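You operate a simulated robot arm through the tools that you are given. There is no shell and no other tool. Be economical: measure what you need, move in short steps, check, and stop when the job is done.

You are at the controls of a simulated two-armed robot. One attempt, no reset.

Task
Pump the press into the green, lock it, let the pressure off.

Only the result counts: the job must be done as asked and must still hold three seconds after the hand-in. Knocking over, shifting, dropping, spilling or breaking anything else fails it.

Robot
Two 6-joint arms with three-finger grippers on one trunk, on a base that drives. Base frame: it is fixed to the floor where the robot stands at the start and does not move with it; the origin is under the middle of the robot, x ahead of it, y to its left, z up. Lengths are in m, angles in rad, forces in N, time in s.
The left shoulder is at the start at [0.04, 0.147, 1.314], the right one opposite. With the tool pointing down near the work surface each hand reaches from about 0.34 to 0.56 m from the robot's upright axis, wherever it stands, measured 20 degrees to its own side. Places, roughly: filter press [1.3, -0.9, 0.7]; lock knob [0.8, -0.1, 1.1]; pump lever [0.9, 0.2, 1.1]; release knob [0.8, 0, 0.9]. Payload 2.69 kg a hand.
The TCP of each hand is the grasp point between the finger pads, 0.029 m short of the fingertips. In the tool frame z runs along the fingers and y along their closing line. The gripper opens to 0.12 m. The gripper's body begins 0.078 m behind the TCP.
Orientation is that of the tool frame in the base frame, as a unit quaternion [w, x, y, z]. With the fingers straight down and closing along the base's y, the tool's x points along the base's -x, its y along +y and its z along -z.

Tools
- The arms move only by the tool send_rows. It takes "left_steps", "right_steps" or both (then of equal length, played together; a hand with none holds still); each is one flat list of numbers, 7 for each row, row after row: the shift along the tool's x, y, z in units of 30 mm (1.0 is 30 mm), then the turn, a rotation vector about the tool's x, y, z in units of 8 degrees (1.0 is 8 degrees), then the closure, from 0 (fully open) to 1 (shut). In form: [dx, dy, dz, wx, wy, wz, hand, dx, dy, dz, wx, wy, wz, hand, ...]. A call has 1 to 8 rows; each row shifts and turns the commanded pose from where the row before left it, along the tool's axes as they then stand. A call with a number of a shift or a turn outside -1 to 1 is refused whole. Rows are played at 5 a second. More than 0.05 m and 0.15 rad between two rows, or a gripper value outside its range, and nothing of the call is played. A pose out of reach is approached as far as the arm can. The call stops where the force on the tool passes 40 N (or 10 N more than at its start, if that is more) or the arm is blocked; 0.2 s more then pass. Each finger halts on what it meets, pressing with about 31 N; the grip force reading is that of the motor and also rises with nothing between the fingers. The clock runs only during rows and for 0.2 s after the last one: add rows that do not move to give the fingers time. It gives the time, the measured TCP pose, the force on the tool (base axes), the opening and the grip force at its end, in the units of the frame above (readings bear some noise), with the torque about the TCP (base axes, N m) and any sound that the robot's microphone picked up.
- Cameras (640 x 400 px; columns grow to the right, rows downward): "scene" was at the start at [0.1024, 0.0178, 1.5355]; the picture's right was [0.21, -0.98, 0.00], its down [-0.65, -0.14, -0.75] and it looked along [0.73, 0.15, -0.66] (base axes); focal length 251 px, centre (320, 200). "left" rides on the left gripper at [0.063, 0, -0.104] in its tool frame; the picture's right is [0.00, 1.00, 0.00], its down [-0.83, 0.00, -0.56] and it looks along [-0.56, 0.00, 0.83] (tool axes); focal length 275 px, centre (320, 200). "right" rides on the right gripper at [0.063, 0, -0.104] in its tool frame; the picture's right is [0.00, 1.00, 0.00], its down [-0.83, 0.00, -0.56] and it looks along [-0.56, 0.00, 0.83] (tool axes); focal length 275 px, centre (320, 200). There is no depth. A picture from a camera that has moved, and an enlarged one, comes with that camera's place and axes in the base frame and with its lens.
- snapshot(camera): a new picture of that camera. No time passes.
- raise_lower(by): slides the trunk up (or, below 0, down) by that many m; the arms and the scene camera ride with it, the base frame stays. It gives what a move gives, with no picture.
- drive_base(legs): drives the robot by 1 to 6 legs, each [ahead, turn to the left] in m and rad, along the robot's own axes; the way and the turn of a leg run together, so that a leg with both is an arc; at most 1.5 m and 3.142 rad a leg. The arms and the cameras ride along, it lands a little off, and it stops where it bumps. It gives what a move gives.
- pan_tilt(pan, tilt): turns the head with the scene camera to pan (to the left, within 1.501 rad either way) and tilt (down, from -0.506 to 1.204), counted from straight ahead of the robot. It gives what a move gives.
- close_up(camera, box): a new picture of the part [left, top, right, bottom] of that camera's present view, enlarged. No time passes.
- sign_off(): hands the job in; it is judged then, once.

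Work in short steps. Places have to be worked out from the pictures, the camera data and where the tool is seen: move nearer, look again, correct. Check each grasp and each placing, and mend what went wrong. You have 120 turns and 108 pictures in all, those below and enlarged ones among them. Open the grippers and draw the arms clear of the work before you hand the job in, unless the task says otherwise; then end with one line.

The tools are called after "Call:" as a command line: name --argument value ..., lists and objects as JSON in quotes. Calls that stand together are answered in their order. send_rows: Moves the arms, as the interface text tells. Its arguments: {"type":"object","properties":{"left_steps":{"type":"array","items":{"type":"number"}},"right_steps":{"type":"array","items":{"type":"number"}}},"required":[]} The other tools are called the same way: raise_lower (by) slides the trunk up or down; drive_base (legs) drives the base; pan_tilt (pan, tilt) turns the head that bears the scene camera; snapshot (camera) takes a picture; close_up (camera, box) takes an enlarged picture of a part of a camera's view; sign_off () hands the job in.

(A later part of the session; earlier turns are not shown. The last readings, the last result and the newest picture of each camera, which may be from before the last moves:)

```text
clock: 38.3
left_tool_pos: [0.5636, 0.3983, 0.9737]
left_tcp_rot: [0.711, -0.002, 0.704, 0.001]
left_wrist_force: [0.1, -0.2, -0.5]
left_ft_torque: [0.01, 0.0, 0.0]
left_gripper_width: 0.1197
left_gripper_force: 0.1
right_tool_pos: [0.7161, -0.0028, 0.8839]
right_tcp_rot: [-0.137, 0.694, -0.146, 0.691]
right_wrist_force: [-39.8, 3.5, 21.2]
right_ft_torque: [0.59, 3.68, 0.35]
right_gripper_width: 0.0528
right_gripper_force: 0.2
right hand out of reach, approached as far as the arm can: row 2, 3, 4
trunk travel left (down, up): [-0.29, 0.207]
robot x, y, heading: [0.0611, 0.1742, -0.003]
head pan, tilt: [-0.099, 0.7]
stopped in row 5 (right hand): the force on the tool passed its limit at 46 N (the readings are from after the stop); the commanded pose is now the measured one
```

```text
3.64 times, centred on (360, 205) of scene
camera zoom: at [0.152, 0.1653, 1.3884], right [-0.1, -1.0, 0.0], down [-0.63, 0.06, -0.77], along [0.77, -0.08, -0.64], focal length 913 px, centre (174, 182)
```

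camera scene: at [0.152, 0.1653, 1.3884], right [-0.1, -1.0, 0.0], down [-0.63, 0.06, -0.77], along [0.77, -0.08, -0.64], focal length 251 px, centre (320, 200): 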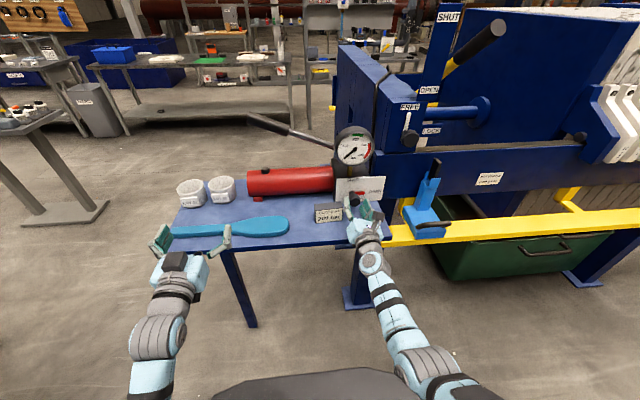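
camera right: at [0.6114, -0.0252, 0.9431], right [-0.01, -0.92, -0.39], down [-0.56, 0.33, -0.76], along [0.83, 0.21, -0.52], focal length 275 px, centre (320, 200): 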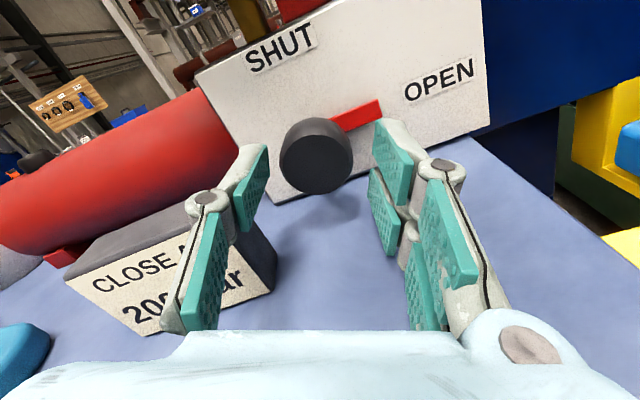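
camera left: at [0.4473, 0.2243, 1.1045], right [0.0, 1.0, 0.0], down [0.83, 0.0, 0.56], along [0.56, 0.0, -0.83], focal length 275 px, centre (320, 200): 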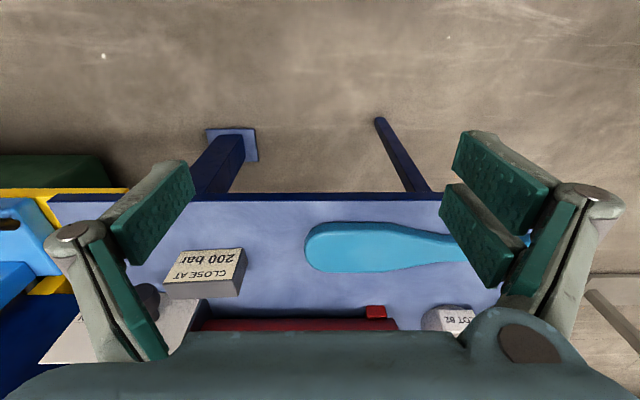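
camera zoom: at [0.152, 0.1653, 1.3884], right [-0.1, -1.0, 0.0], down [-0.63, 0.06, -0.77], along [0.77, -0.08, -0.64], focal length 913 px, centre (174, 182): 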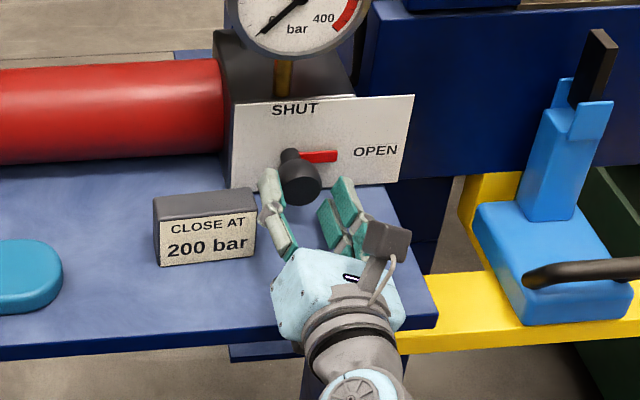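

The wrist barrel is bearing on the table edge. I'll retract, tilt the tool 20° down so the wrist clears, and swing it 45° about the knob's axis.

Call:
send_rows --right_steps '[0.3, 0, -1, 0, 0, 0, 0.56, 0.3, 0, -1, 0, 0, 0, 0.56, 0, 0, 0, 0, -0.833, 0, 0.56, 0, 0, 0, 0, -0.833, 0, 0.56, 0, 0, 0, 0, -0.834, 0, 0.56, 0, 0, 0, 0.313, 0, 0.86, 0.56, 0, 0, 0, 0.313, 0, 0.86, 0.56, 0, 0, 0, 0.313, 0, 0.86, 0.56]'

Call:
snapshot --camera "right"

Call:
close_up --camera "scene" --box '[290, 150, 430, 260]'

```text
clock: 40.1
left_tool_pos: [0.5712, 0.3971, 0.97]
left_tcp_rot: [0.708, -0.001, 0.707, 0.001]
left_wrist_force: [-0.3, 0.2, 0.4]
left_ft_torque: [0.0, -0.01, 0.0]
left_gripper_width: 0.12
left_gripper_force: 0.1
right_tool_pos: [0.695, -0.0204, 0.8838]
right_tcp_rot: [-0.3, 0.744, -0.239, 0.547]
right_wrist_force: [-0.5, -3.7, 7.2]
right_ft_torque: [-0.16, -0.07, -0.06]
right_gripper_width: 0.0531
right_gripper_force: 0.0
right hand out of reach, approached as far as the arm can: row 1, 2, 3
trunk travel left (down, up): [-0.29, 0.207]
robot x, y, heading: [0.0599, 0.1715, 0.004]
head pan, tilt: [-0.099, 0.7]
```

```text
76 pictures are left
camera right: at [0.6135, -0.0816, 0.9496], right [-0.03, -0.71, -0.71], down [-0.77, 0.46, -0.44], along [0.64, 0.53, -0.56], focal length 275 px, centre (320, 200)
```

right: 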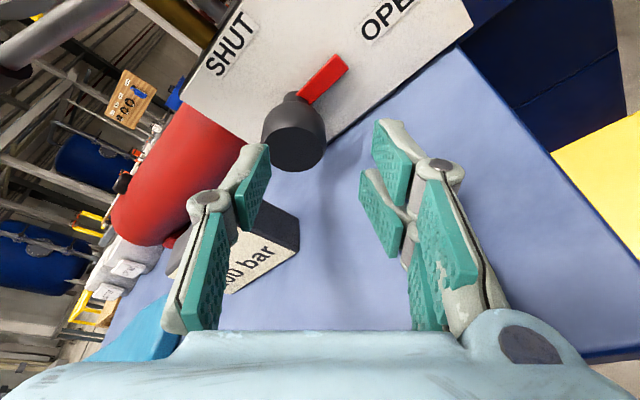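

```text
3.64 times, centred on (360, 205) of scene
camera zoom: at [0.1644, 0.1627, 1.3872], right [-0.1, -1.0, 0.0], down [-0.64, 0.06, -0.77], along [0.76, -0.07, -0.64], focal length 913 px, centre (174, 182)
```

zoom: 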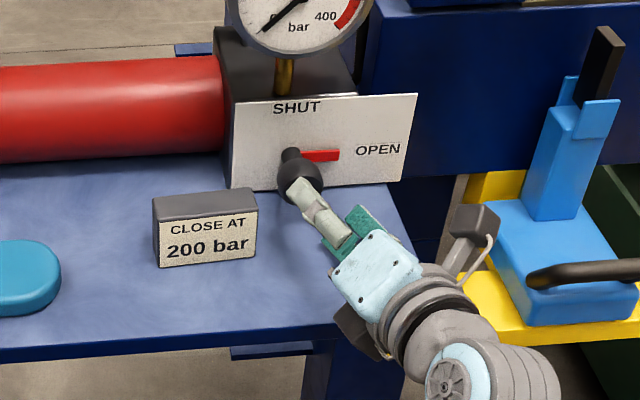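

The lower finger is grazing the table at 45°, so I'll reduce to about 32° and lift to a standoff on the knob's axis line.

Call:
send_rows --right_steps '[0.4, -0.3, -0.3, 0, 0, 0, 0.56, 0.2, -0.25, 0, -0.275, 0, -0.75, 0.56, 0, 0, 0.3, -0.275, 0, -0.75, 0.56, 0, 0, 0, 0, 0, 0, 0.56]'

Call:
snapshot --camera "right"

```text
clock: 41.1
left_tool_pos: [0.5719, 0.3981, 0.9685]
left_tcp_rot: [0.707, -0.002, 0.707, 0.001]
left_wrist_force: [-0.2, 0.5, -0.2]
left_ft_torque: [0.01, 0.04, 0.0]
left_gripper_width: 0.1201
left_gripper_force: 0.1
right_tool_pos: [0.7008, -0.0196, 0.9053]
right_tcp_rot: [-0.214, 0.776, -0.179, 0.565]
right_wrist_force: [1.4, -0.4, 0.0]
right_ft_torque: [0.01, 0.0, 0.02]
right_gripper_width: 0.0527
right_gripper_force: 0.1
trunk travel left (down, up): [-0.29, 0.207]
robot x, y, heading: [0.0594, 0.1703, 0.001]
head pan, tilt: [-0.099, 0.7]
```

```text
74 pictures are left
camera right: at [0.621, -0.0649, 0.9857], right [-0.04, -0.85, -0.53], down [-0.78, 0.36, -0.52], along [0.63, 0.39, -0.67], focal length 275 px, centre (320, 200)
```

right: 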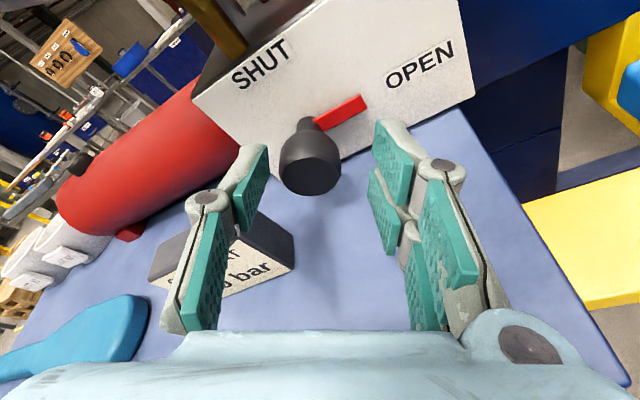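

Aligned within a few mm. I'll correct laterally and slide over the knob.

Call:
send_rows --right_steps '[-0.33, -0.2, 0, 0, 0, 0, 0.56, 0, 0, 0.7, 0, 0, 0, 0.56, 0, 0, 0.7, 0, 0, 0, 0.56, 0, 0, 0.7, 0, 0, 0, 0.56, 0, 0, 0, 0, 0, 0, 0.56]'

Call:
snapshot --camera "right"

Call:
close_up --camera "scene" --box '[290, 150, 430, 260]'

```text
clock: 42.3
left_tool_pos: [0.568, 0.3976, 0.9727]
left_tcp_rot: [0.709, -0.001, 0.705, 0.001]
left_wrist_force: [0.1, -0.5, 0.3]
left_ft_torque: [0.02, 0.0, 0.0]
left_gripper_width: 0.1202
left_gripper_force: 0.1
right_tool_pos: [0.7552, -0.0025, 0.8865]
right_tcp_rot: [-0.212, 0.776, -0.181, 0.566]
right_wrist_force: [-24.5, -1.5, -1.5]
right_ft_torque: [0.03, 0.28, -0.92]
right_gripper_width: 0.0587
right_gripper_force: 4.0
trunk travel left (down, up): [-0.29, 0.207]
robot x, y, heading: [0.0605, 0.172, -0.001]
head pan, tilt: [-0.099, 0.7]
```

```text
73 pictures are left
camera right: at [0.6747, -0.0475, 0.9646], right [-0.04, -0.85, -0.53], down [-0.78, 0.36, -0.52], along [0.63, 0.39, -0.67], focal length 275 px, centre (320, 200)
```

right: 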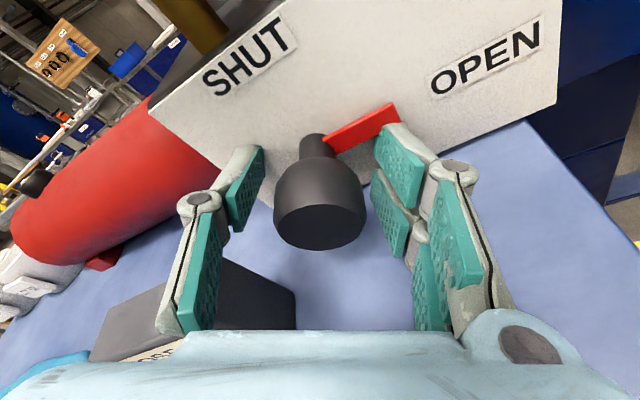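

```text
3.64 times, centred on (360, 205) of scene
camera zoom: at [0.1595, 0.1625, 1.3875], right [-0.1, -1.0, 0.0], down [-0.64, 0.06, -0.77], along [0.76, -0.07, -0.64], focal length 913 px, centre (174, 182)
```

zoom: 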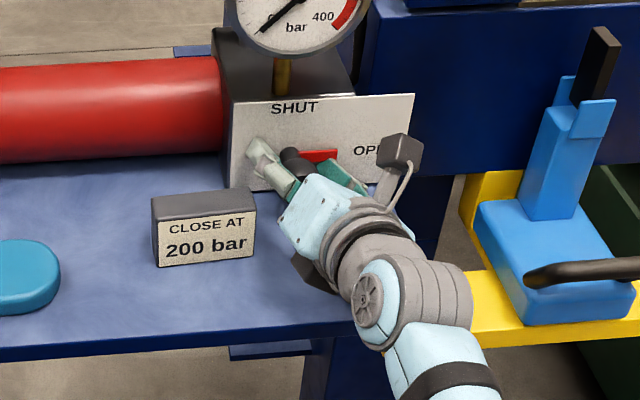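

The fingers straddle the knob, but the right tip presses on the red pointer. I'll back off 9 mm and close.

Call:
send_rows --right_steps '[0, 0, -0.3, 0, 0, 0, 0.56, 0, 0, 0, 0, 0, 0, 0.8, 0, 0, 0, 0, 0, 0, 1, 0, 0, 0, 0, 0, 0, 1, 0, 0, 0, 0, 0, 0, 1]'

Call:
snapshot --camera "right"

```text
clock: 43.5
left_tool_pos: [0.574, 0.3995, 0.9688]
left_tcp_rot: [0.706, -0.003, 0.709, 0.0]
left_wrist_force: [0.3, 0.0, 0.8]
left_ft_torque: [0.02, 0.05, -0.05]
left_gripper_width: 0.1197
left_gripper_force: 0.0
right_tool_pos: [0.7533, -0.0012, 0.8866]
right_tcp_rot: [-0.211, 0.776, -0.179, 0.566]
right_wrist_force: [15.1, 5.9, 2.9]
right_ft_torque: [-0.01, 0.35, -0.32]
right_gripper_width: 0.0354
right_gripper_force: 44.7
trunk travel left (down, up): [-0.29, 0.207]
robot x, y, heading: [0.0601, 0.1699, -0.001]
head pan, tilt: [-0.099, 0.7]
```

```text
71 pictures are left
camera right: at [0.6721, -0.0467, 0.9655], right [-0.04, -0.85, -0.53], down [-0.78, 0.36, -0.52], along [0.63, 0.39, -0.67], focal length 275 px, centre (320, 200)
```

right: 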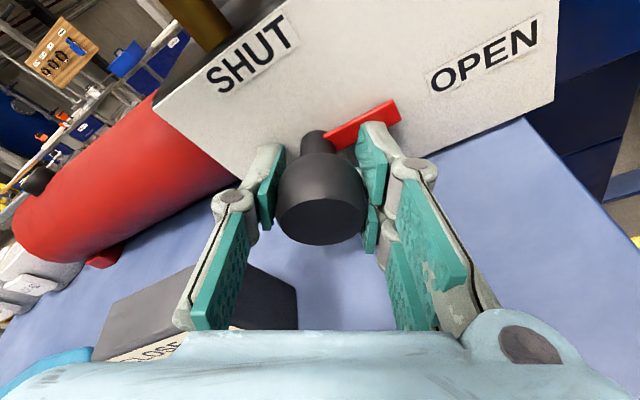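

Firm grip at 35 mm. Now I'll turn the knob 45° counter-clockwise about its axis.

Call:
send_rows --right_steps '[0, 0, 0, -0.32, 0, -0.88, 1, 0, 0, 0, -0.32, 0, -0.88, 1, 0, 0, 0, -0.32, 0, -0.88, 1, 0, 0, 0, -0.32, 0, -0.88, 1, 0, 0, 0, -0.32, 0, -0.88, 1, 0, 0, 0, 0, 0, 0, 1]'

Call:
snapshot --camera "right"

Call:
close_up --camera "scene" --box '[290, 150, 430, 260]'

```text
clock: 44.9
left_tool_pos: [0.5739, 0.4018, 0.9675]
left_tcp_rot: [0.706, -0.003, 0.708, 0.001]
left_wrist_force: [0.5, -1.2, -0.1]
left_ft_torque: [0.0, -0.01, 0.01]
left_gripper_width: 0.1202
left_gripper_force: 0.0
right_tool_pos: [0.7531, -0.0, 0.8867]
right_tcp_rot: [0.056, 0.813, 0.003, 0.58]
right_wrist_force: [14.8, 6.0, 4.3]
right_ft_torque: [0.0, -0.21, 0.1]
right_gripper_width: 0.0356
right_gripper_force: 44.4
trunk travel left (down, up): [-0.29, 0.207]
robot x, y, heading: [0.0608, 0.1721, 0.001]
head pan, tilt: [-0.099, 0.7]
```

```text
70 pictures are left
camera right: at [0.6751, 0.0133, 0.9795], right [-0.06, -0.99, 0.1], down [-0.8, -0.01, -0.6], along [0.6, -0.11, -0.79], focal length 275 px, centre (320, 200)
```

right: 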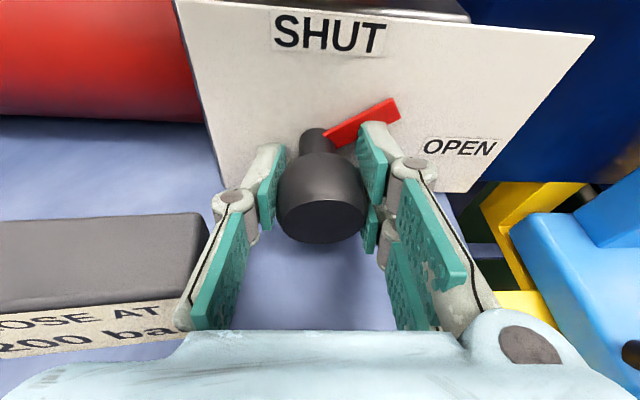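

```text
3.64 times, centred on (360, 205) of scene
camera zoom: at [0.1684, 0.1656, 1.3869], right [-0.1, -1.0, 0.0], down [-0.64, 0.06, -0.76], along [0.76, -0.07, -0.65], focal length 913 px, centre (174, 182)
```

zoom: 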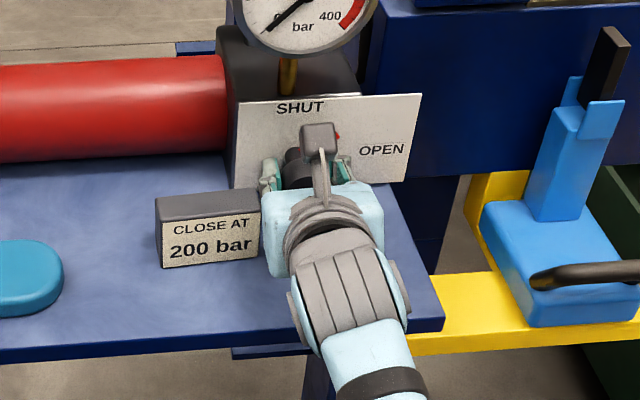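

The pointer follows the knob. I'll open slightly, swing back 40° around it, and regrip.

Call:
send_rows --right_steps '[0, 0, 0, 0, 0, 0, 0.58, 0, 0, 0, 0, 0, 0, 0.58, 0, 0, 0, 0.342, 0, 0.94, 0.58, 0, 0, 0, 0.342, 0, 0.94, 0.58, 0, 0, 0, 0.342, 0, 0.94, 0.58, 0, 0, 0, 0.342, 0, 0.94, 0.58, 0, 0, 0, 0.342, 0, 0.94, 0.58, 0, 0, 0, 0, 0, 0, 0.58]'

Call:
snapshot --camera "right"

```text
clock: 46.7
left_tool_pos: [0.572, 0.3988, 0.969]
left_tcp_rot: [0.707, -0.003, 0.707, 0.002]
left_wrist_force: [0.6, -0.7, -0.2]
left_ft_torque: [-0.02, 0.01, -0.01]
left_gripper_width: 0.1199
left_gripper_force: 0.0
right_tool_pos: [0.7501, -0.0025, 0.8863]
right_tcp_rot: [-0.23, 0.77, -0.193, 0.562]
right_wrist_force: [-1.0, -0.1, 1.2]
right_ft_torque: [0.02, -0.02, 0.0]
right_gripper_width: 0.0504
right_gripper_force: 0.1
trunk travel left (down, up): [-0.29, 0.207]
robot x, y, heading: [0.0623, 0.1726, 0.004]
head pan, tilt: [-0.099, 0.7]
```

```text
68 pictures are left
camera right: at [0.6698, -0.0513, 0.9639], right [-0.04, -0.82, -0.57], down [-0.78, 0.38, -0.5], along [0.63, 0.42, -0.65], focal length 275 px, centre (320, 200)
```

right: 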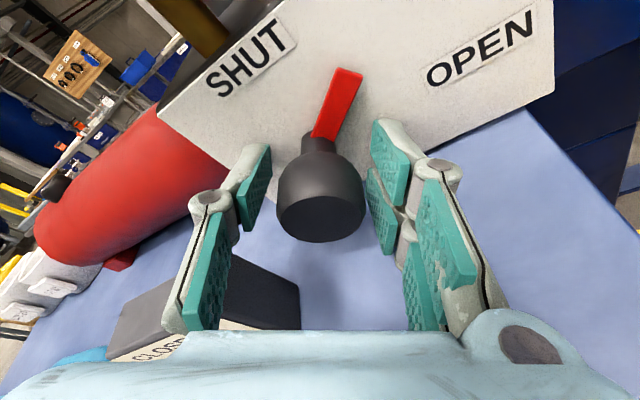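

Regrip and turn another 40°.

Call:
send_rows --right_steps '[0, 0, 0, 0, 0, 0, 1, 0, 0, 0, 0, 0, 0, 1, 0, 0, 0, 0, 0, 0, 1, 0, 0, 0, -0.342, 0, -0.94, 1, 0, 0, 0, -0.342, 0, -0.94, 1, 0, 0, 0, -0.342, 0, -0.94, 1, 0, 0, 0, -0.342, 0, -0.94, 1, 0, 0, 0, -0.342, 0, -0.94, 1]'

Call:
snapshot --camera "right"

Call:
close_up --camera "scene" --box '[290, 150, 430, 260]'

```text
clock: 48.5
left_tool_pos: [0.5718, 0.4003, 0.9673]
left_tcp_rot: [0.707, -0.002, 0.707, 0.001]
left_wrist_force: [0.4, 0.7, -0.9]
left_ft_torque: [0.02, -0.03, 0.01]
left_gripper_width: 0.1202
left_gripper_force: 0.0
right_tool_pos: [0.7505, -0.0005, 0.887]
right_tcp_rot: [0.057, 0.812, 0.002, 0.58]
right_wrist_force: [1.5, 6.3, 2.4]
right_ft_torque: [-0.01, -0.84, 0.05]
right_gripper_width: 0.0359
right_gripper_force: 45.0
trunk travel left (down, up): [-0.29, 0.207]
robot x, y, heading: [0.0649, 0.1693, 0.0]
head pan, tilt: [-0.099, 0.7]
```

```text
67 pictures are left
camera right: at [0.6732, 0.0136, 0.9806], right [-0.06, -0.99, 0.1], down [-0.8, -0.01, -0.61], along [0.6, -0.12, -0.79], focal length 275 px, centre (320, 200)
```

right: 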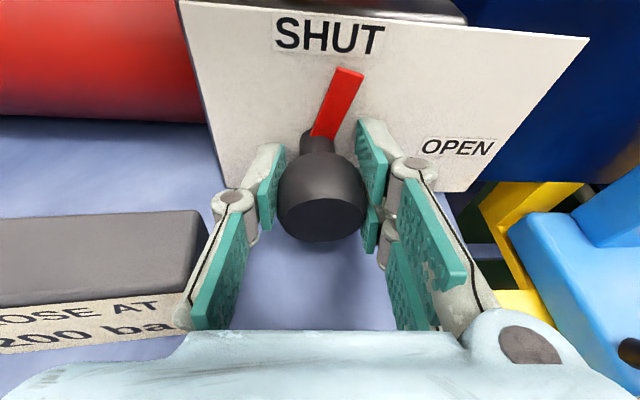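

```text
3.64 times, centred on (360, 205) of scene
camera zoom: at [0.1659, 0.1657, 1.3871], right [-0.1, -1.0, 0.0], down [-0.64, 0.06, -0.76], along [0.76, -0.07, -0.64], focal length 913 px, centre (174, 182)
```

zoom: 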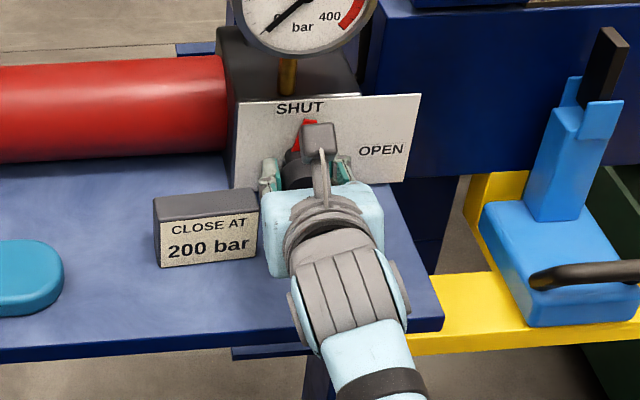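

About 20° remains. One more regrip: swing back 24°, then turn until the stop.

Call:
send_rows --right_steps '[0, 0, 0, 0, 0, 0, 0.58, 0, 0, 0, 0, 0, 0, 0.58, 0, 0, 0, 0.342, 0, 0.94, 0.58, 0, 0, 0, 0.342, 0, 0.94, 0.58, 0, 0, 0, 0.342, 0, 0.94, 0.58, 0, 0, 0, 0, 0, 0, 1, 0, 0, 0, 0, 0, 0, 1, 0, 0, 0, 0, 0, 0, 1]'

Call:
send_rows --right_steps '[0, 0, 0, -0.342, 0, -0.94, 1, 0, 0, 0, -0.342, 0, -0.94, 1, 0, 0, 0, -0.239, 0, -0.66, 1, 0, 0, 0, 0, 0, 0, 1]'

Call:
snapshot --camera "right"

```text
clock: 50.3
left_tool_pos: [0.5718, 0.3994, 0.9686]
left_tcp_rot: [0.707, -0.003, 0.707, 0.001]
left_wrist_force: [-0.2, 0.8, 0.2]
left_ft_torque: [0.02, 0.04, -0.03]
left_gripper_width: 0.12
left_gripper_force: 0.0
right_tool_pos: [0.7507, -0.0023, 0.8863]
right_tcp_rot: [-0.118, 0.799, -0.115, 0.578]
right_wrist_force: [-0.1, 3.7, 0.1]
right_ft_torque: [0.03, 0.03, -0.1]
right_gripper_width: 0.0357
right_gripper_force: 45.2
trunk travel left (down, up): [-0.29, 0.207]
robot x, y, heading: [0.0631, 0.176, 0.004]
head pan, tilt: [-0.099, 0.7]
```

```text
clock: 51.3
left_tool_pos: [0.5722, 0.3997, 0.9672]
left_tcp_rot: [0.707, -0.001, 0.707, 0.001]
left_wrist_force: [0.7, 0.6, -0.6]
left_ft_torque: [0.0, 0.01, 0.02]
left_gripper_width: 0.1202
left_gripper_force: 0.1
right_tool_pos: [0.7506, -0.0019, 0.8855]
right_tcp_rot: [0.039, 0.813, -0.01, 0.581]
right_wrist_force: [-1.9, 7.9, -3.3]
right_ft_torque: [0.7, 0.35, -0.1]
right_gripper_width: 0.0356
right_gripper_force: 44.9
trunk travel left (down, up): [-0.29, 0.207]
robot x, y, heading: [0.0627, 0.1709, 0.003]
head pan, tilt: [-0.099, 0.7]
```

```text
65 pictures are left
camera right: at [0.6731, 0.0093, 0.9801], right [-0.06, -1.0, 0.06], down [-0.8, 0.01, -0.61], along [0.6, -0.08, -0.79], focal length 275 px, centre (320, 200)
```

right: 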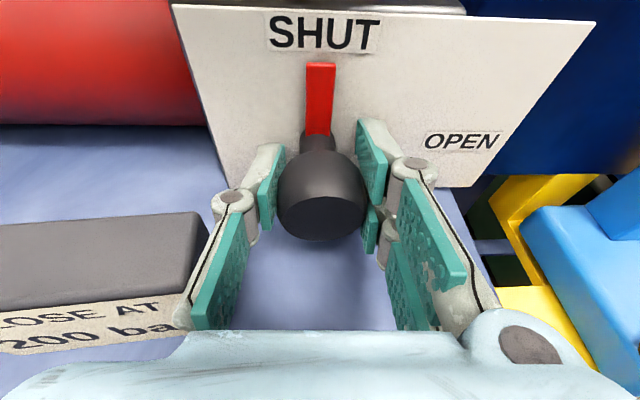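

The pointer is at SHUT against its stop. I'll open and withdraw the right hand back and up.

Call:
send_rows --right_steps '[0, 0, 0, 0, 0, 0, 0.58, 0, 0, 0, 0, 0, 0, 0.58, 0, 0, -0.7, 0, 0, 0, 0.58, 0, 0, -0.8, 0, 0, 0, 0.58, 0, 0, -1, 0, 0, 0, 0.5, 0, 0, -1, 0, 0, 0, 0.5]'

Call:
pan_tilt --pan 0.1 --tilt 0.6

Call:
snapshot --camera "scene"

Call:
snapshot --camera "left"

```text
clock: 52.7
left_tool_pos: [0.5723, 0.3983, 0.971]
left_tcp_rot: [0.707, -0.001, 0.707, 0.001]
left_wrist_force: [0.3, 0.4, 0.1]
left_ft_torque: [0.0, 0.01, 0.01]
left_gripper_width: 0.12
left_gripper_force: 0.2
right_tool_pos: [0.6842, 0.0185, 0.893]
right_tcp_rot: [0.041, 0.811, -0.017, 0.583]
right_wrist_force: [-0.8, -0.2, 0.6]
right_ft_torque: [-0.01, -0.02, 0.02]
right_gripper_width: 0.0599
right_gripper_force: 0.0
right hand out of reach, approached as far as the arm can: row 5, 6
trunk travel left (down, up): [-0.29, 0.207]
robot x, y, heading: [0.0639, 0.1727, 0.003]
head pan, tilt: [-0.099, 0.7]
```

```text
clock: 53.4
left_tool_pos: [0.5721, 0.398, 0.9692]
left_tcp_rot: [0.707, -0.001, 0.707, 0.002]
left_wrist_force: [-0.2, 0.9, -0.1]
left_ft_torque: [0.01, 0.0, 0.01]
left_gripper_width: 0.1199
left_gripper_force: 0.1
right_tool_pos: [0.6845, 0.0186, 0.8941]
right_tcp_rot: [0.042, 0.811, -0.019, 0.583]
right_wrist_force: [0.0, 0.0, -0.3]
right_ft_torque: [0.0, 0.01, -0.02]
right_gripper_width: 0.0599
right_gripper_force: 0.0
trunk travel left (down, up): [-0.29, 0.207]
robot x, y, heading: [0.0606, 0.167, 0.002]
head pan, tilt: [0.099, 0.6]
```

```text
64 pictures are left
camera scene: at [0.1692, 0.1809, 1.3957], right [0.1, -0.99, 0.0], down [-0.56, -0.06, -0.82], along [0.82, 0.08, -0.57], focal length 251 px, centre (320, 200)
```

scene: 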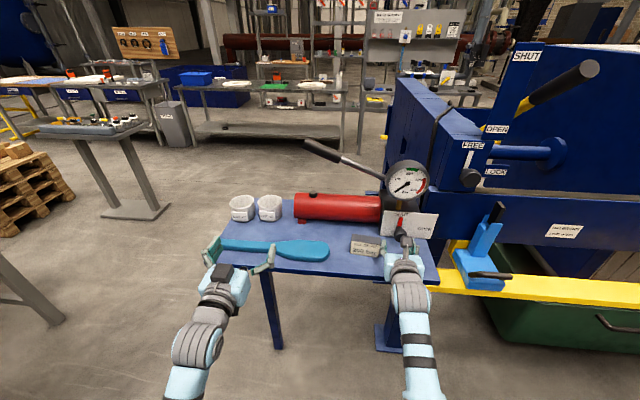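

```text
63 pictures are left
camera left: at [0.4669, 0.3975, 0.9066], right [0.0, 1.0, 0.0], down [-0.56, -0.01, 0.83], along [0.83, 0.0, 0.56], focal length 275 px, centre (320, 200)
```

left: 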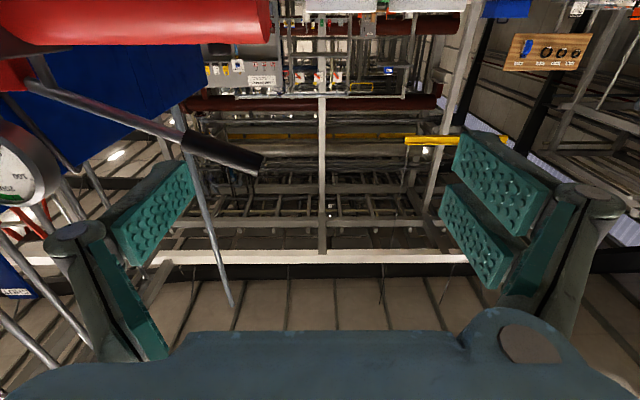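

The lever's grip runs from (0.89, 0.18, 1.066) to its tip at (0.90, 0.29, 1.108). I'll raise the left hand to that height and roll it 90°, so the fingers can cage the lever from above and below.

Call:
send_rows --left_steps '[-1, 0, 0, 0, 0, 0, 0, -1, 0, 0, 0, 0, 0, 0, -1, 0, 0, 0, 0, 0, 0, -1, 0, 0, 0, 0, 0, 0, 0, 0, 0, 0, 0, 1, 0, 0, 0, 0, 0, 0, 1, 0, 0, 0, 0, 0, 0, 1, 0, 0, 0, 0, 0, 0, 1, 0]'

Call:
send_rows --left_steps '[0, 0, 0, 0, 0, 1, 0, 0, 0, 0, 0, 0, 1, 0, 0, 0, 0, 0, 0, 1, 0, 0, 0, 0, 0, 0, 1, 0, 0, 0, 0, 0, 0, 1, 0, 0, 0, 0, 0, 0, 1, 0.3, 0, 0, 0, 0, 0, 1, 0.45, 0, 0, 0, 0, 0, 0.25, 0.5]'

```text
clock: 55.2
left_tool_pos: [0.5716, 0.399, 1.0888]
left_tcp_rot: [0.679, 0.194, 0.68, 0.196]
left_wrist_force: [-0.2, 0.3, -0.1]
left_ft_torque: [0.0, 0.02, 0.03]
left_gripper_width: 0.1198
left_gripper_force: 0.0
right_tool_pos: [0.6852, 0.0181, 0.8938]
right_tcp_rot: [0.041, 0.811, -0.018, 0.583]
right_wrist_force: [-0.1, 0.2, -0.1]
right_ft_torque: [-0.01, -0.06, -0.02]
right_gripper_width: 0.0601
right_gripper_force: 0.0
trunk travel left (down, up): [-0.29, 0.207]
robot x, y, heading: [0.0607, 0.1673, 0.007]
head pan, tilt: [0.099, 0.6]
```

```text
clock: 57.0
left_tool_pos: [0.572, 0.399, 1.0888]
left_tcp_rot: [0.499, 0.5, 0.501, 0.501]
left_wrist_force: [0.7, -0.6, 0.7]
left_ft_torque: [0.01, -0.02, 0.01]
left_gripper_width: 0.0601
left_gripper_force: 0.2
right_tool_pos: [0.6845, 0.0187, 0.8939]
right_tcp_rot: [0.04, 0.811, -0.017, 0.583]
right_wrist_force: [0.7, 0.0, 0.0]
right_ft_torque: [-0.04, 0.0, 0.02]
right_gripper_width: 0.0599
right_gripper_force: 0.1
trunk travel left (down, up): [-0.29, 0.207]
robot x, y, heading: [0.0583, 0.172, 0.001]
head pan, tilt: [0.099, 0.6]
```

I'll raise and pull back the right hand and tip it down before driving forwards, so it won't hit the gauge or knob.

Call:
send_rows --right_steps '[0.77, 0, -0.5, 0, 0, 0, 0.5, 0.77, 0, -0.8, 0, 0, 0, 0.5, 0.77, 0, -0.8, 0, 0, 0, 0.5, 0.77, 0, -0.8, 0, -0.8, 0, 0.5, 0, 0, 0, 0, -1, 0, 0.5, 0, 0, 0, 0, -1, 0, 0.5, 0, 0, 0, 0, -1, 0, 0.5, 0, 0, 0, 0, -1, 0, 0.5]'

Call:
snapshot --camera "scene"

```text
clock: 58.8
left_tool_pos: [0.5734, 0.3983, 1.089]
left_tcp_rot: [0.499, 0.499, 0.501, 0.501]
left_wrist_force: [0.0, -0.4, -0.3]
left_ft_torque: [0.0, -0.02, -0.01]
left_gripper_width: 0.0602
left_gripper_force: 0.0
right_tool_pos: [0.7153, 0.0636, 0.959]
right_tcp_rot: [0.032, 0.959, -0.022, 0.28]
right_wrist_force: [-0.1, 0.3, -0.3]
right_ft_torque: [0.02, -0.02, -0.02]
right_gripper_width: 0.06
right_gripper_force: 0.1
right hand out of reach, approached as far as the arm can: row 1, 2, 3, 4
trunk travel left (down, up): [-0.29, 0.207]
robot x, y, heading: [0.0578, 0.1746, 0.002]
head pan, tilt: [0.099, 0.6]
```

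```text
62 pictures are left
camera scene: at [0.1696, 0.1811, 1.3957], right [0.1, -0.99, 0.0], down [-0.56, -0.06, -0.82], along [0.82, 0.08, -0.57], focal length 251 px, centre (320, 200)
```

scene: 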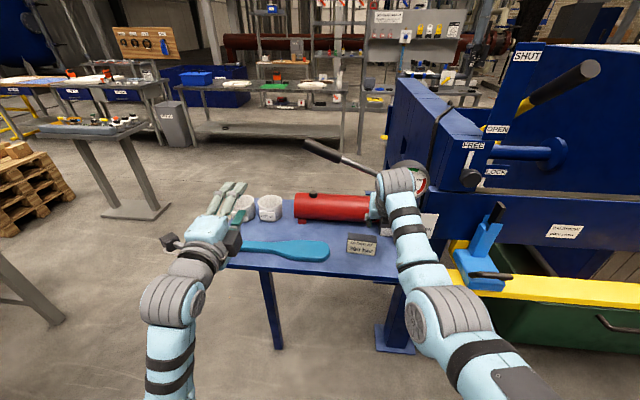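

I'll pull the right hand back, up and to the right, clear of the table.

Call:
send_rows --right_steps '[0, 0.3, -0.9, 0, 0, 0, 0.5, -0.7, 0.64, -0.93, 0, 0, 0, 0.5, -0.7, 0.64, -0.93, 0, 0, 0, 0.5, -0.7, 0.64, -0.93, 0, 0, 0, 0.5, -0.7, 0.64, -0.93, 0, 0, 0, 0.5, -0.7, 0.64, -0.93, 0, 0, 0, 0.5, 0, 0, 0, 0, -1, 0, 0.5, 0, 0, 0, 0, -1, 0, 0.5]'

Call:
snapshot --camera "scene"

```text
clock: 60.6
left_tool_pos: [0.5726, 0.3987, 1.0896]
left_tcp_rot: [0.499, 0.499, 0.501, 0.501]
left_wrist_force: [-1.3, 0.0, -0.1]
left_ft_torque: [0.01, 0.01, -0.03]
left_gripper_width: 0.06
left_gripper_force: 0.0
right_tool_pos: [0.6712, 0.064, 1.04]
right_tcp_rot: [0.029, 0.989, -0.026, 0.145]
right_wrist_force: [0.5, 0.5, -0.2]
right_ft_torque: [0.03, -0.01, 0.02]
right_gripper_width: 0.0602
right_gripper_force: 0.0
right hand out of reach, approached as far as the arm can: row 2, 3, 4, 5, 6
trunk travel left (down, up): [-0.29, 0.207]
robot x, y, heading: [0.0608, 0.1706, 0.004]
head pan, tilt: [0.099, 0.6]
```

```text
61 pictures are left
camera scene: at [0.1696, 0.181, 1.3957], right [0.1, -0.99, 0.0], down [-0.56, -0.06, -0.82], along [0.82, 0.08, -0.57], focal length 251 px, centre (320, 200)
```

scene: 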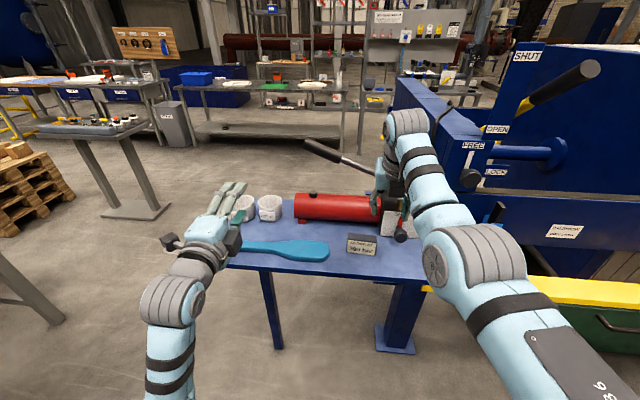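

The flipped wrist limits the arm when pointing down. I'll roll it back by +180° in steps so it returns to its natural posture.

Call:
send_rows --right_steps '[0, 0, 0, 0, 0, 1, 0.5, 0, 0, 0, 0, 0, 1, 0.5, 0, 0, 0, 0, 0, 1, 0.5, 0, 0, 0, 0, 0, 1, 0.5, 0, 0, 0, 0, 0, 1, 0.5, 0, 0, 0, 0, 0, 1, 0.5, 0, 0, 0, 0, 0, 1, 0.5, 0, 0, 0, 0, 0, 1, 0.5]'

Call:
send_rows --right_steps '[0, 0, 0, 0, 0, 1, 0.5, 0, 0, 0, 0, 0, 1, 0.5, 0, 0, 0, 0, 0, 1, 0.5, 0, 0, 0, 0, 0, 1, 0.5, 0, 0, 0, 0, 0, 1, 0.5, 0, 0, 0, 0, 0, 1, 0.5, 0, 0, 0, 0, 0, 1, 0.5, 0, 0, 0, 0, 0, 1, 0.5]'

Call:
snapshot --camera "scene"

```text
clock: 62.4
left_tool_pos: [0.5724, 0.3993, 1.089]
left_tcp_rot: [0.499, 0.499, 0.501, 0.501]
left_wrist_force: [0.0, 0.6, -0.1]
left_ft_torque: [-0.03, -0.01, 0.0]
left_gripper_width: 0.0598
left_gripper_force: 0.0
right_tool_pos: [0.6723, 0.0636, 1.0397]
right_tcp_rot: [-0.052, 0.824, -0.547, 0.138]
right_wrist_force: [-0.9, -0.4, -0.2]
right_ft_torque: [0.0, -0.03, 0.02]
right_gripper_width: 0.0604
right_gripper_force: 0.1
trunk travel left (down, up): [-0.29, 0.207]
robot x, y, heading: [0.0624, 0.1727, 0.002]
head pan, tilt: [0.099, 0.6]
```

```text
clock: 64.2
left_tool_pos: [0.5726, 0.3993, 1.091]
left_tcp_rot: [0.499, 0.5, 0.5, 0.501]
left_wrist_force: [-0.6, 0.1, 0.9]
left_ft_torque: [0.0, 0.0, -0.03]
left_gripper_width: 0.0598
left_gripper_force: 0.1
right_tool_pos: [0.6711, 0.0635, 1.04]
right_tcp_rot: [0.118, -0.409, 0.9, -0.09]
right_wrist_force: [-0.5, -0.1, -0.9]
right_ft_torque: [0.01, -0.03, -0.05]
right_gripper_width: 0.0601
right_gripper_force: 0.1
trunk travel left (down, up): [-0.29, 0.207]
robot x, y, heading: [0.0612, 0.1714, 0.004]
head pan, tilt: [0.099, 0.6]
```

```text
60 pictures are left
camera scene: at [0.1693, 0.181, 1.3957], right [0.1, -0.99, 0.0], down [-0.56, -0.06, -0.82], along [0.82, 0.08, -0.57], focal length 251 px, centre (320, 200)
```

scene: 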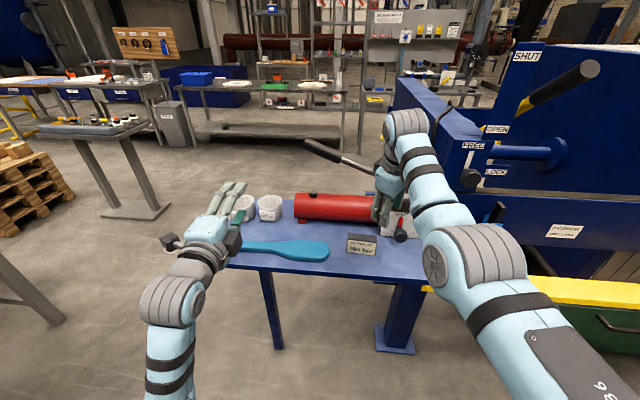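

Continuing the roll by 48°, then pulling back.

Call:
send_rows --right_steps '[0, 0, 0, 0, 0, 1, 0.5, 0, 0, 0, 0, 0, 1, 0.5, 0, 0, 0, 0, 0, 1, 0.5, 0, 0, 0, 0, 0, 1, 0.5, 0, 0, 0, 0, 0, 1, 0.5, 0, 0, 0, 0, 0, 1, 0.5, 0.95, -0.5, -0.28, 0, 0, 0, 0.5, 0.95, -0.5, -0.28, 0, 0, 0, 0.5]'

Call:
send_rows --right_steps '[0.95, -0.5, -0.28, 0, 0, 0, 0.5, 0.95, -0.5, -0.28, 0, 0, 0, 0.5, 0.95, -0.5, -0.28, 0, 0, 0, 0.5, 0.95, -0.5, -0.28, 0, 0, 0, 0.5, 0.95, -0.5, -0.28, 0, 0, 0, 0.5]'

```text
clock: 66.0
left_tool_pos: [0.5734, 0.3982, 1.0896]
left_tcp_rot: [0.499, 0.5, 0.501, 0.501]
left_wrist_force: [0.0, -0.9, 0.4]
left_ft_torque: [0.0, 0.0, -0.02]
left_gripper_width: 0.0601
left_gripper_force: 0.0
right_tool_pos: [0.644, 0.039, 1.0361]
right_tcp_rot: [0.144, -0.008, 0.989, -0.034]
right_wrist_force: [0.5, 0.6, -0.9]
right_ft_torque: [-0.01, -0.01, -0.01]
right_gripper_width: 0.0602
right_gripper_force: 0.0
right hand out of reach, approached as far as the arm can: row 8
trunk travel left (down, up): [-0.29, 0.207]
robot x, y, heading: [0.0611, 0.1693, 0.001]
head pan, tilt: [0.099, 0.6]
```

```text
clock: 67.2
left_tool_pos: [0.5731, 0.3978, 1.0881]
left_tcp_rot: [0.499, 0.499, 0.502, 0.501]
left_wrist_force: [0.9, -0.5, -0.7]
left_ft_torque: [0.0, 0.03, 0.01]
left_gripper_width: 0.0599
left_gripper_force: 0.0
right_tool_pos: [0.6409, -0.022, 1.0005]
right_tcp_rot: [0.143, -0.009, 0.989, -0.034]
right_wrist_force: [0.3, -0.5, 0.2]
right_ft_torque: [0.02, 0.01, -0.02]
right_gripper_width: 0.0604
right_gripper_force: 0.0
right hand out of reach, approached as far as the arm can: row 1, 2, 3, 4, 5
trunk travel left (down, up): [-0.29, 0.207]
robot x, y, heading: [0.0619, 0.1754, 0.004]
head pan, tilt: [0.099, 0.6]
```

With the shoulder this low the hand can't fold back. I'll raise the trunk by 0.12 and pull the right hand in.

Call:
raise_lower --by 0.12

Call:
send_rows --right_steps '[0.9, -0.6, 0.4, 0, 0, 0, 0.5, 0.9, -0.6, 0.4, 0, 0, 0, 0.5, 0.9, -0.6, 0.4, 0, 0, 0, 0.5, 0.9, -0.6, 0.4, 0, 0, 0, 0.5, 0.9, -0.6, 0.4, 0, 0, 0, 0.5, 0.9, -0.6, 0.4, 0, 0, 0, 0.5]'

```text
clock: 68.7
left_tool_pos: [0.5723, 0.399, 1.2095]
left_tcp_rot: [0.499, 0.499, 0.501, 0.5]
left_wrist_force: [-0.7, 0.1, -0.1]
left_ft_torque: [-0.01, 0.03, -0.01]
left_gripper_width: 0.06
left_gripper_force: 0.1
right_tool_pos: [0.6403, -0.0209, 1.1203]
right_tcp_rot: [0.145, -0.008, 0.989, -0.034]
right_wrist_force: [0.1, 0.0, -0.6]
right_ft_torque: [0.03, -0.01, 0.03]
right_gripper_width: 0.0598
right_gripper_force: 0.1
trunk travel left (down, up): [-0.41, 0.087]
robot x, y, heading: [0.0596, 0.1707, 0.002]
head pan, tilt: [0.099, 0.6]
```

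```text
clock: 70.1
left_tool_pos: [0.5714, 0.3988, 1.2099]
left_tcp_rot: [0.499, 0.5, 0.5, 0.501]
left_wrist_force: [-0.8, 0.2, -0.3]
left_ft_torque: [-0.03, 0.01, 0.06]
left_gripper_width: 0.0601
left_gripper_force: 0.2
right_tool_pos: [0.5445, -0.1394, 0.9932]
right_tcp_rot: [0.145, -0.009, 0.989, -0.034]
right_wrist_force: [-0.7, 0.4, -0.2]
right_ft_torque: [0.03, -0.04, 0.02]
right_gripper_width: 0.0602
right_gripper_force: 0.1
right hand out of reach, approached as far as the arm can: row 1, 2, 3, 4
trunk travel left (down, up): [-0.41, 0.087]
robot x, y, heading: [0.0617, 0.1746, 0.002]
head pan, tilt: [0.099, 0.6]
```

Now I'll bring the left hand down to the lever's height and line, then drive 0.1 m forward.

Call:
send_rows --left_steps '[-0.72, -0.6, 0, 0, 0, 0, 0.5, -0.72, -0.6, 0, 0, 0, 0, 0.5, -0.72, -0.6, 0, 0, 0, 0, 0.5, -0.72, -0.6, 0, 0, 0, 0, 0.5, -0.72, -0.6, 0, 0, 0, 0, 0.5, -0.7, -0.6, 0, 0, 0, 0, 0.5]'

Call:
drive_base --legs '[[0.1, 0]]'

Call:
snapshot --camera "left"

Call:
snapshot --camera "scene"

```text
clock: 71.2
left_tool_pos: [0.585, 0.35, 1.169]
left_tcp_rot: [0.466, 0.516, 0.435, 0.572]
left_wrist_force: [0.6, 0.7, -0.3]
left_ft_torque: [-0.02, -0.02, -0.01]
left_gripper_width: 0.0598
left_gripper_force: 0.1
left hand out of reach, approached as far as the arm can: row 5
right_tool_pos: [0.5446, -0.1386, 0.9932]
right_tcp_rot: [0.144, -0.008, 0.989, -0.034]
right_wrist_force: [-0.1, 0.4, -0.2]
right_ft_torque: [-0.01, -0.01, 0.02]
right_gripper_width: 0.06
right_gripper_force: 0.1
trunk travel left (down, up): [-0.41, 0.087]
robot x, y, heading: [0.0611, 0.1698, -0.003]
head pan, tilt: [0.099, 0.6]
stopped in row 5 (left hand): the arm was blocked; the commanded pose is now the measured one
```

```text
clock: 72.3
left_tool_pos: [0.6771, 0.3509, 1.1728]
left_tcp_rot: [0.468, 0.513, 0.434, 0.573]
left_wrist_force: [-0.1, 0.7, 0.1]
left_ft_torque: [0.01, 0.04, 0.0]
left_gripper_width: 0.0599
left_gripper_force: 0.1
right_tool_pos: [0.6388, -0.1391, 0.9975]
right_tcp_rot: [0.148, -0.008, 0.988, -0.034]
right_wrist_force: [-0.3, 0.5, 0.4]
right_ft_torque: [0.02, -0.06, 0.01]
right_gripper_width: 0.0599
right_gripper_force: 0.1
trunk travel left (down, up): [-0.41, 0.087]
robot x, y, heading: [0.1611, 0.1684, 0.008]
head pan, tilt: [0.099, 0.6]
```

```text
59 pictures are left
camera left: at [0.5708, 0.4096, 1.1754], right [-0.09, -0.19, 0.98], down [-0.52, -0.83, -0.21], along [0.85, -0.53, -0.02], focal length 275 px, centre (320, 200)
```

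left: 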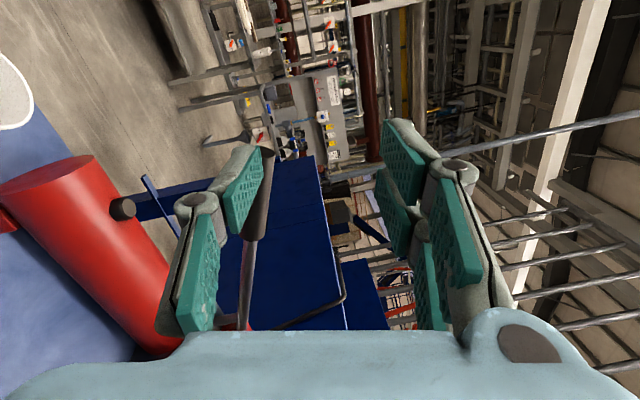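

```text
58 pictures are left
camera scene: at [0.2604, 0.1815, 1.5166], right [0.1, -0.99, 0.0], down [-0.56, -0.06, -0.83], along [0.82, 0.08, -0.56], focal length 251 px, centre (320, 200)
```

scene: 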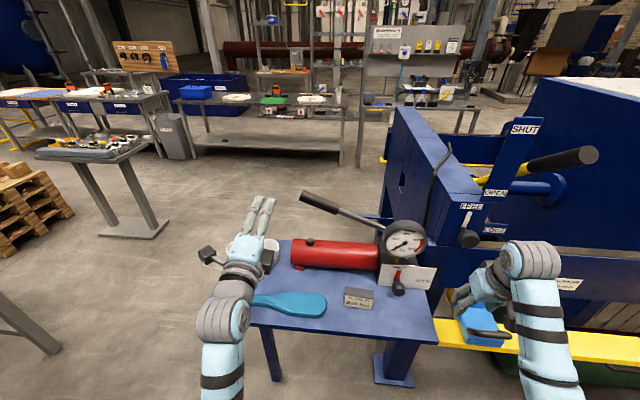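

The base is now close enough. I'll extend the left hand forwards, then in and down to a standoff before the lever grip.

Call:
send_rows --left_steps '[0, 0, 0.7, 0, 0, 0, 0.4, 0, 0, 0.7, 0, 0, 0, 0.38, 0, 0, 0.7, 0, 0, 0, 0.38, -0.77, -0.57, 0.43, 0, 0, 0, 0.38, -0.77, -0.57, 0.43, 0, 0, 0, 0.38, -0.77, -0.57, 0.43, 0, 0, 0, 0.38, -0.77, -0.57, 0.43, 0, 0, 0, 0.38, 0, 0, 0, 0, 0, 0, 0.38]'

Call:
snapshot --camera "left"

Call:
close_up --camera "scene" --box '[220, 160, 440, 310]'

```text
clock: 74.1
left_tool_pos: [0.8093, 0.2994, 1.0929]
left_tcp_rot: [0.447, 0.521, 0.426, 0.589]
left_wrist_force: [0.3, 0.5, -0.2]
left_ft_torque: [0.0, 0.02, 0.02]
left_gripper_width: 0.0744
left_gripper_force: 0.0
right_tool_pos: [0.6438, -0.1394, 0.9947]
right_tcp_rot: [0.145, -0.009, 0.989, -0.034]
right_wrist_force: [0.2, -0.6, 0.5]
right_ft_torque: [0.02, 0.0, -0.02]
right_gripper_width: 0.06
right_gripper_force: 0.1
trunk travel left (down, up): [-0.41, 0.087]
robot x, y, heading: [0.1587, 0.1726, 0.003]
head pan, tilt: [0.099, 0.6]
```

```text
57 pictures are left
camera left: at [0.7008, 0.3548, 1.0987], right [-0.08, -0.24, 0.97], down [-0.5, -0.83, -0.25], along [0.86, -0.51, -0.05], focal length 275 px, centre (320, 200)
```

left: 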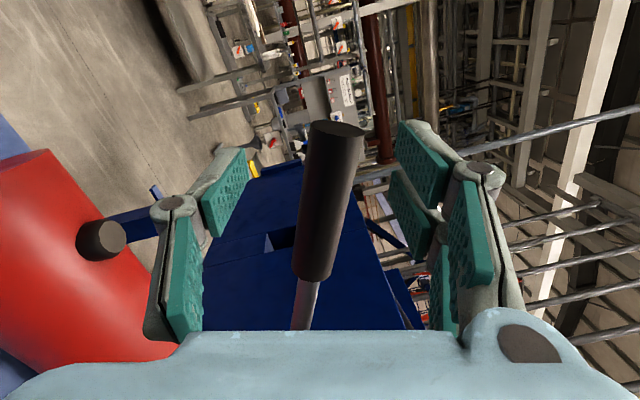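

```text
2.67 times, centred on (330, 235) of scene
camera zoom: at [0.2688, 0.1809, 1.516], right [0.1, -0.99, 0.0], down [-0.56, -0.06, -0.83], along [0.82, 0.08, -0.56], focal length 670 px, centre (293, 107)
```

zoom: 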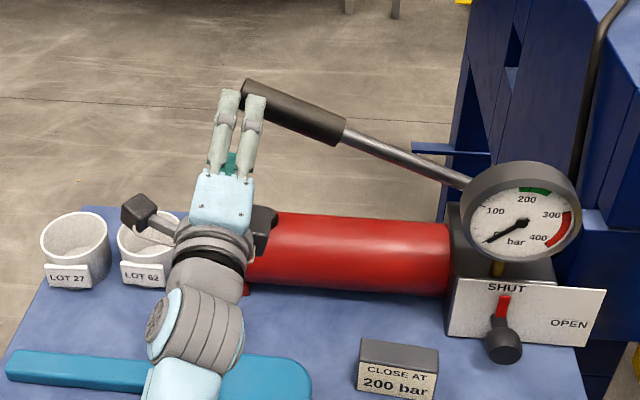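

The lever is well centred between the fingers. I'll slide forwards to cage it, a little inboard of the tip.

Call:
send_rows --left_steps '[-0.35, 0.09, 0.68, 0, 0, 0, 0.38, -0.35, 0.09, 0.68, 0, 0, 0, 0.38, -0.35, 0.09, 0.68, 0, 0, 0, 0.38, -0.35, 0.09, 0.68, 0, 0, 0, 0.38, 0, 0, 0, 0, 0, 0, 0.38]'

Call:
snapshot --camera "left"

Call:
close_up --camera "scene" --box '[220, 160, 440, 310]'

```text
clock: 75.3
left_tool_pos: [0.8897, 0.2339, 1.1055]
left_tcp_rot: [0.466, 0.515, 0.437, 0.572]
left_wrist_force: [-0.1, 6.0, -7.0]
left_ft_torque: [0.24, -0.1, -0.01]
left_gripper_width: 0.0799
left_gripper_force: 4.0
right_tool_pos: [0.6453, -0.1385, 0.9931]
right_tcp_rot: [0.145, -0.009, 0.989, -0.034]
right_wrist_force: [-0.1, -0.2, 0.5]
right_ft_torque: [0.02, -0.02, 0.01]
right_gripper_width: 0.0601
right_gripper_force: 0.0
trunk travel left (down, up): [-0.41, 0.087]
robot x, y, heading: [0.1577, 0.173, 0.003]
head pan, tilt: [0.099, 0.6]
```

```text
55 pictures are left
camera left: at [0.7832, 0.2928, 1.1088], right [-0.08, -0.19, 0.98], down [-0.52, -0.83, -0.2], along [0.85, -0.53, -0.03], focal length 275 px, centre (320, 200)
```

left: 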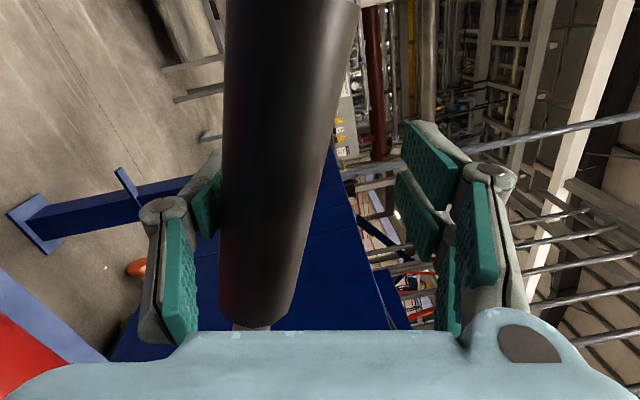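

```text
2.67 times, centred on (330, 235) of scene
camera zoom: at [0.2711, 0.1825, 1.5157], right [0.1, -0.99, 0.0], down [-0.56, -0.06, -0.82], along [0.82, 0.08, -0.57], focal length 670 px, centre (293, 107)
```

zoom: 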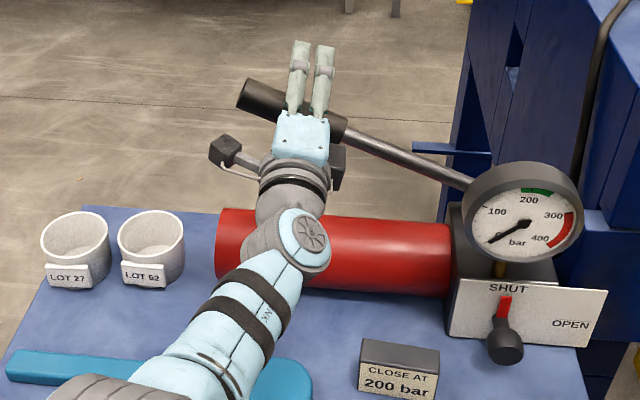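

The lever is caged between the fingers. I'll push down along its arc and watch force and gauge.

Call:
send_rows --left_steps '[-0.12, -0.59, 0, 0, 0, 0, 0.42, -0.12, -0.59, 0, 0, 0, -0.4, 0.42, -0.06, -0.6, 0, 0, 0, -0.5, 0.42, -0.03, -0.6, 0, 0, 0, -0.5, 0.42]'

Call:
close_up --camera "scene" --box '[220, 160, 440, 310]'

```text
clock: 76.3
left_tool_pos: [0.8698, 0.2372, 1.0563]
left_tcp_rot: [0.521, 0.47, 0.484, 0.523]
left_wrist_force: [0.8, -0.6, 2.7]
left_ft_torque: [0.06, 0.02, -0.04]
left_gripper_width: 0.0707
left_gripper_force: 0.1
left hand out of reach, approached as far as the arm can: row 1, 2, 3, 4
right_tool_pos: [0.6436, -0.1403, 0.994]
right_tcp_rot: [0.145, -0.008, 0.989, -0.034]
right_wrist_force: [0.6, -0.2, -0.2]
right_ft_torque: [0.0, 0.0, -0.01]
right_gripper_width: 0.06
right_gripper_force: 0.0
trunk travel left (down, up): [-0.41, 0.087]
robot x, y, heading: [0.1644, 0.1707, 0.003]
head pan, tilt: [0.099, 0.6]
```

```text
2.67 times, centred on (330, 235) of scene
camera zoom: at [0.2693, 0.1809, 1.516], right [0.1, -0.99, 0.0], down [-0.56, -0.06, -0.82], along [0.82, 0.08, -0.57], focal length 670 px, centre (293, 107)
```

zoom: 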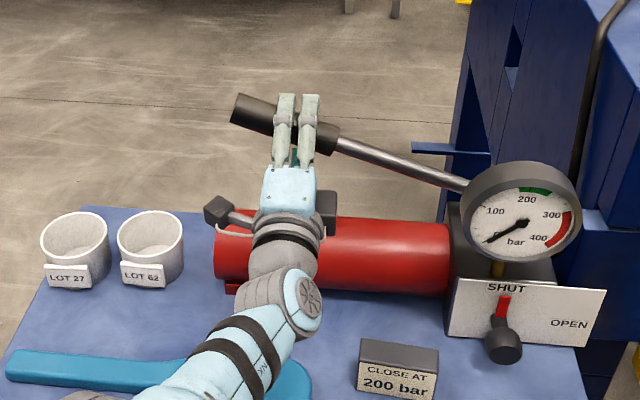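

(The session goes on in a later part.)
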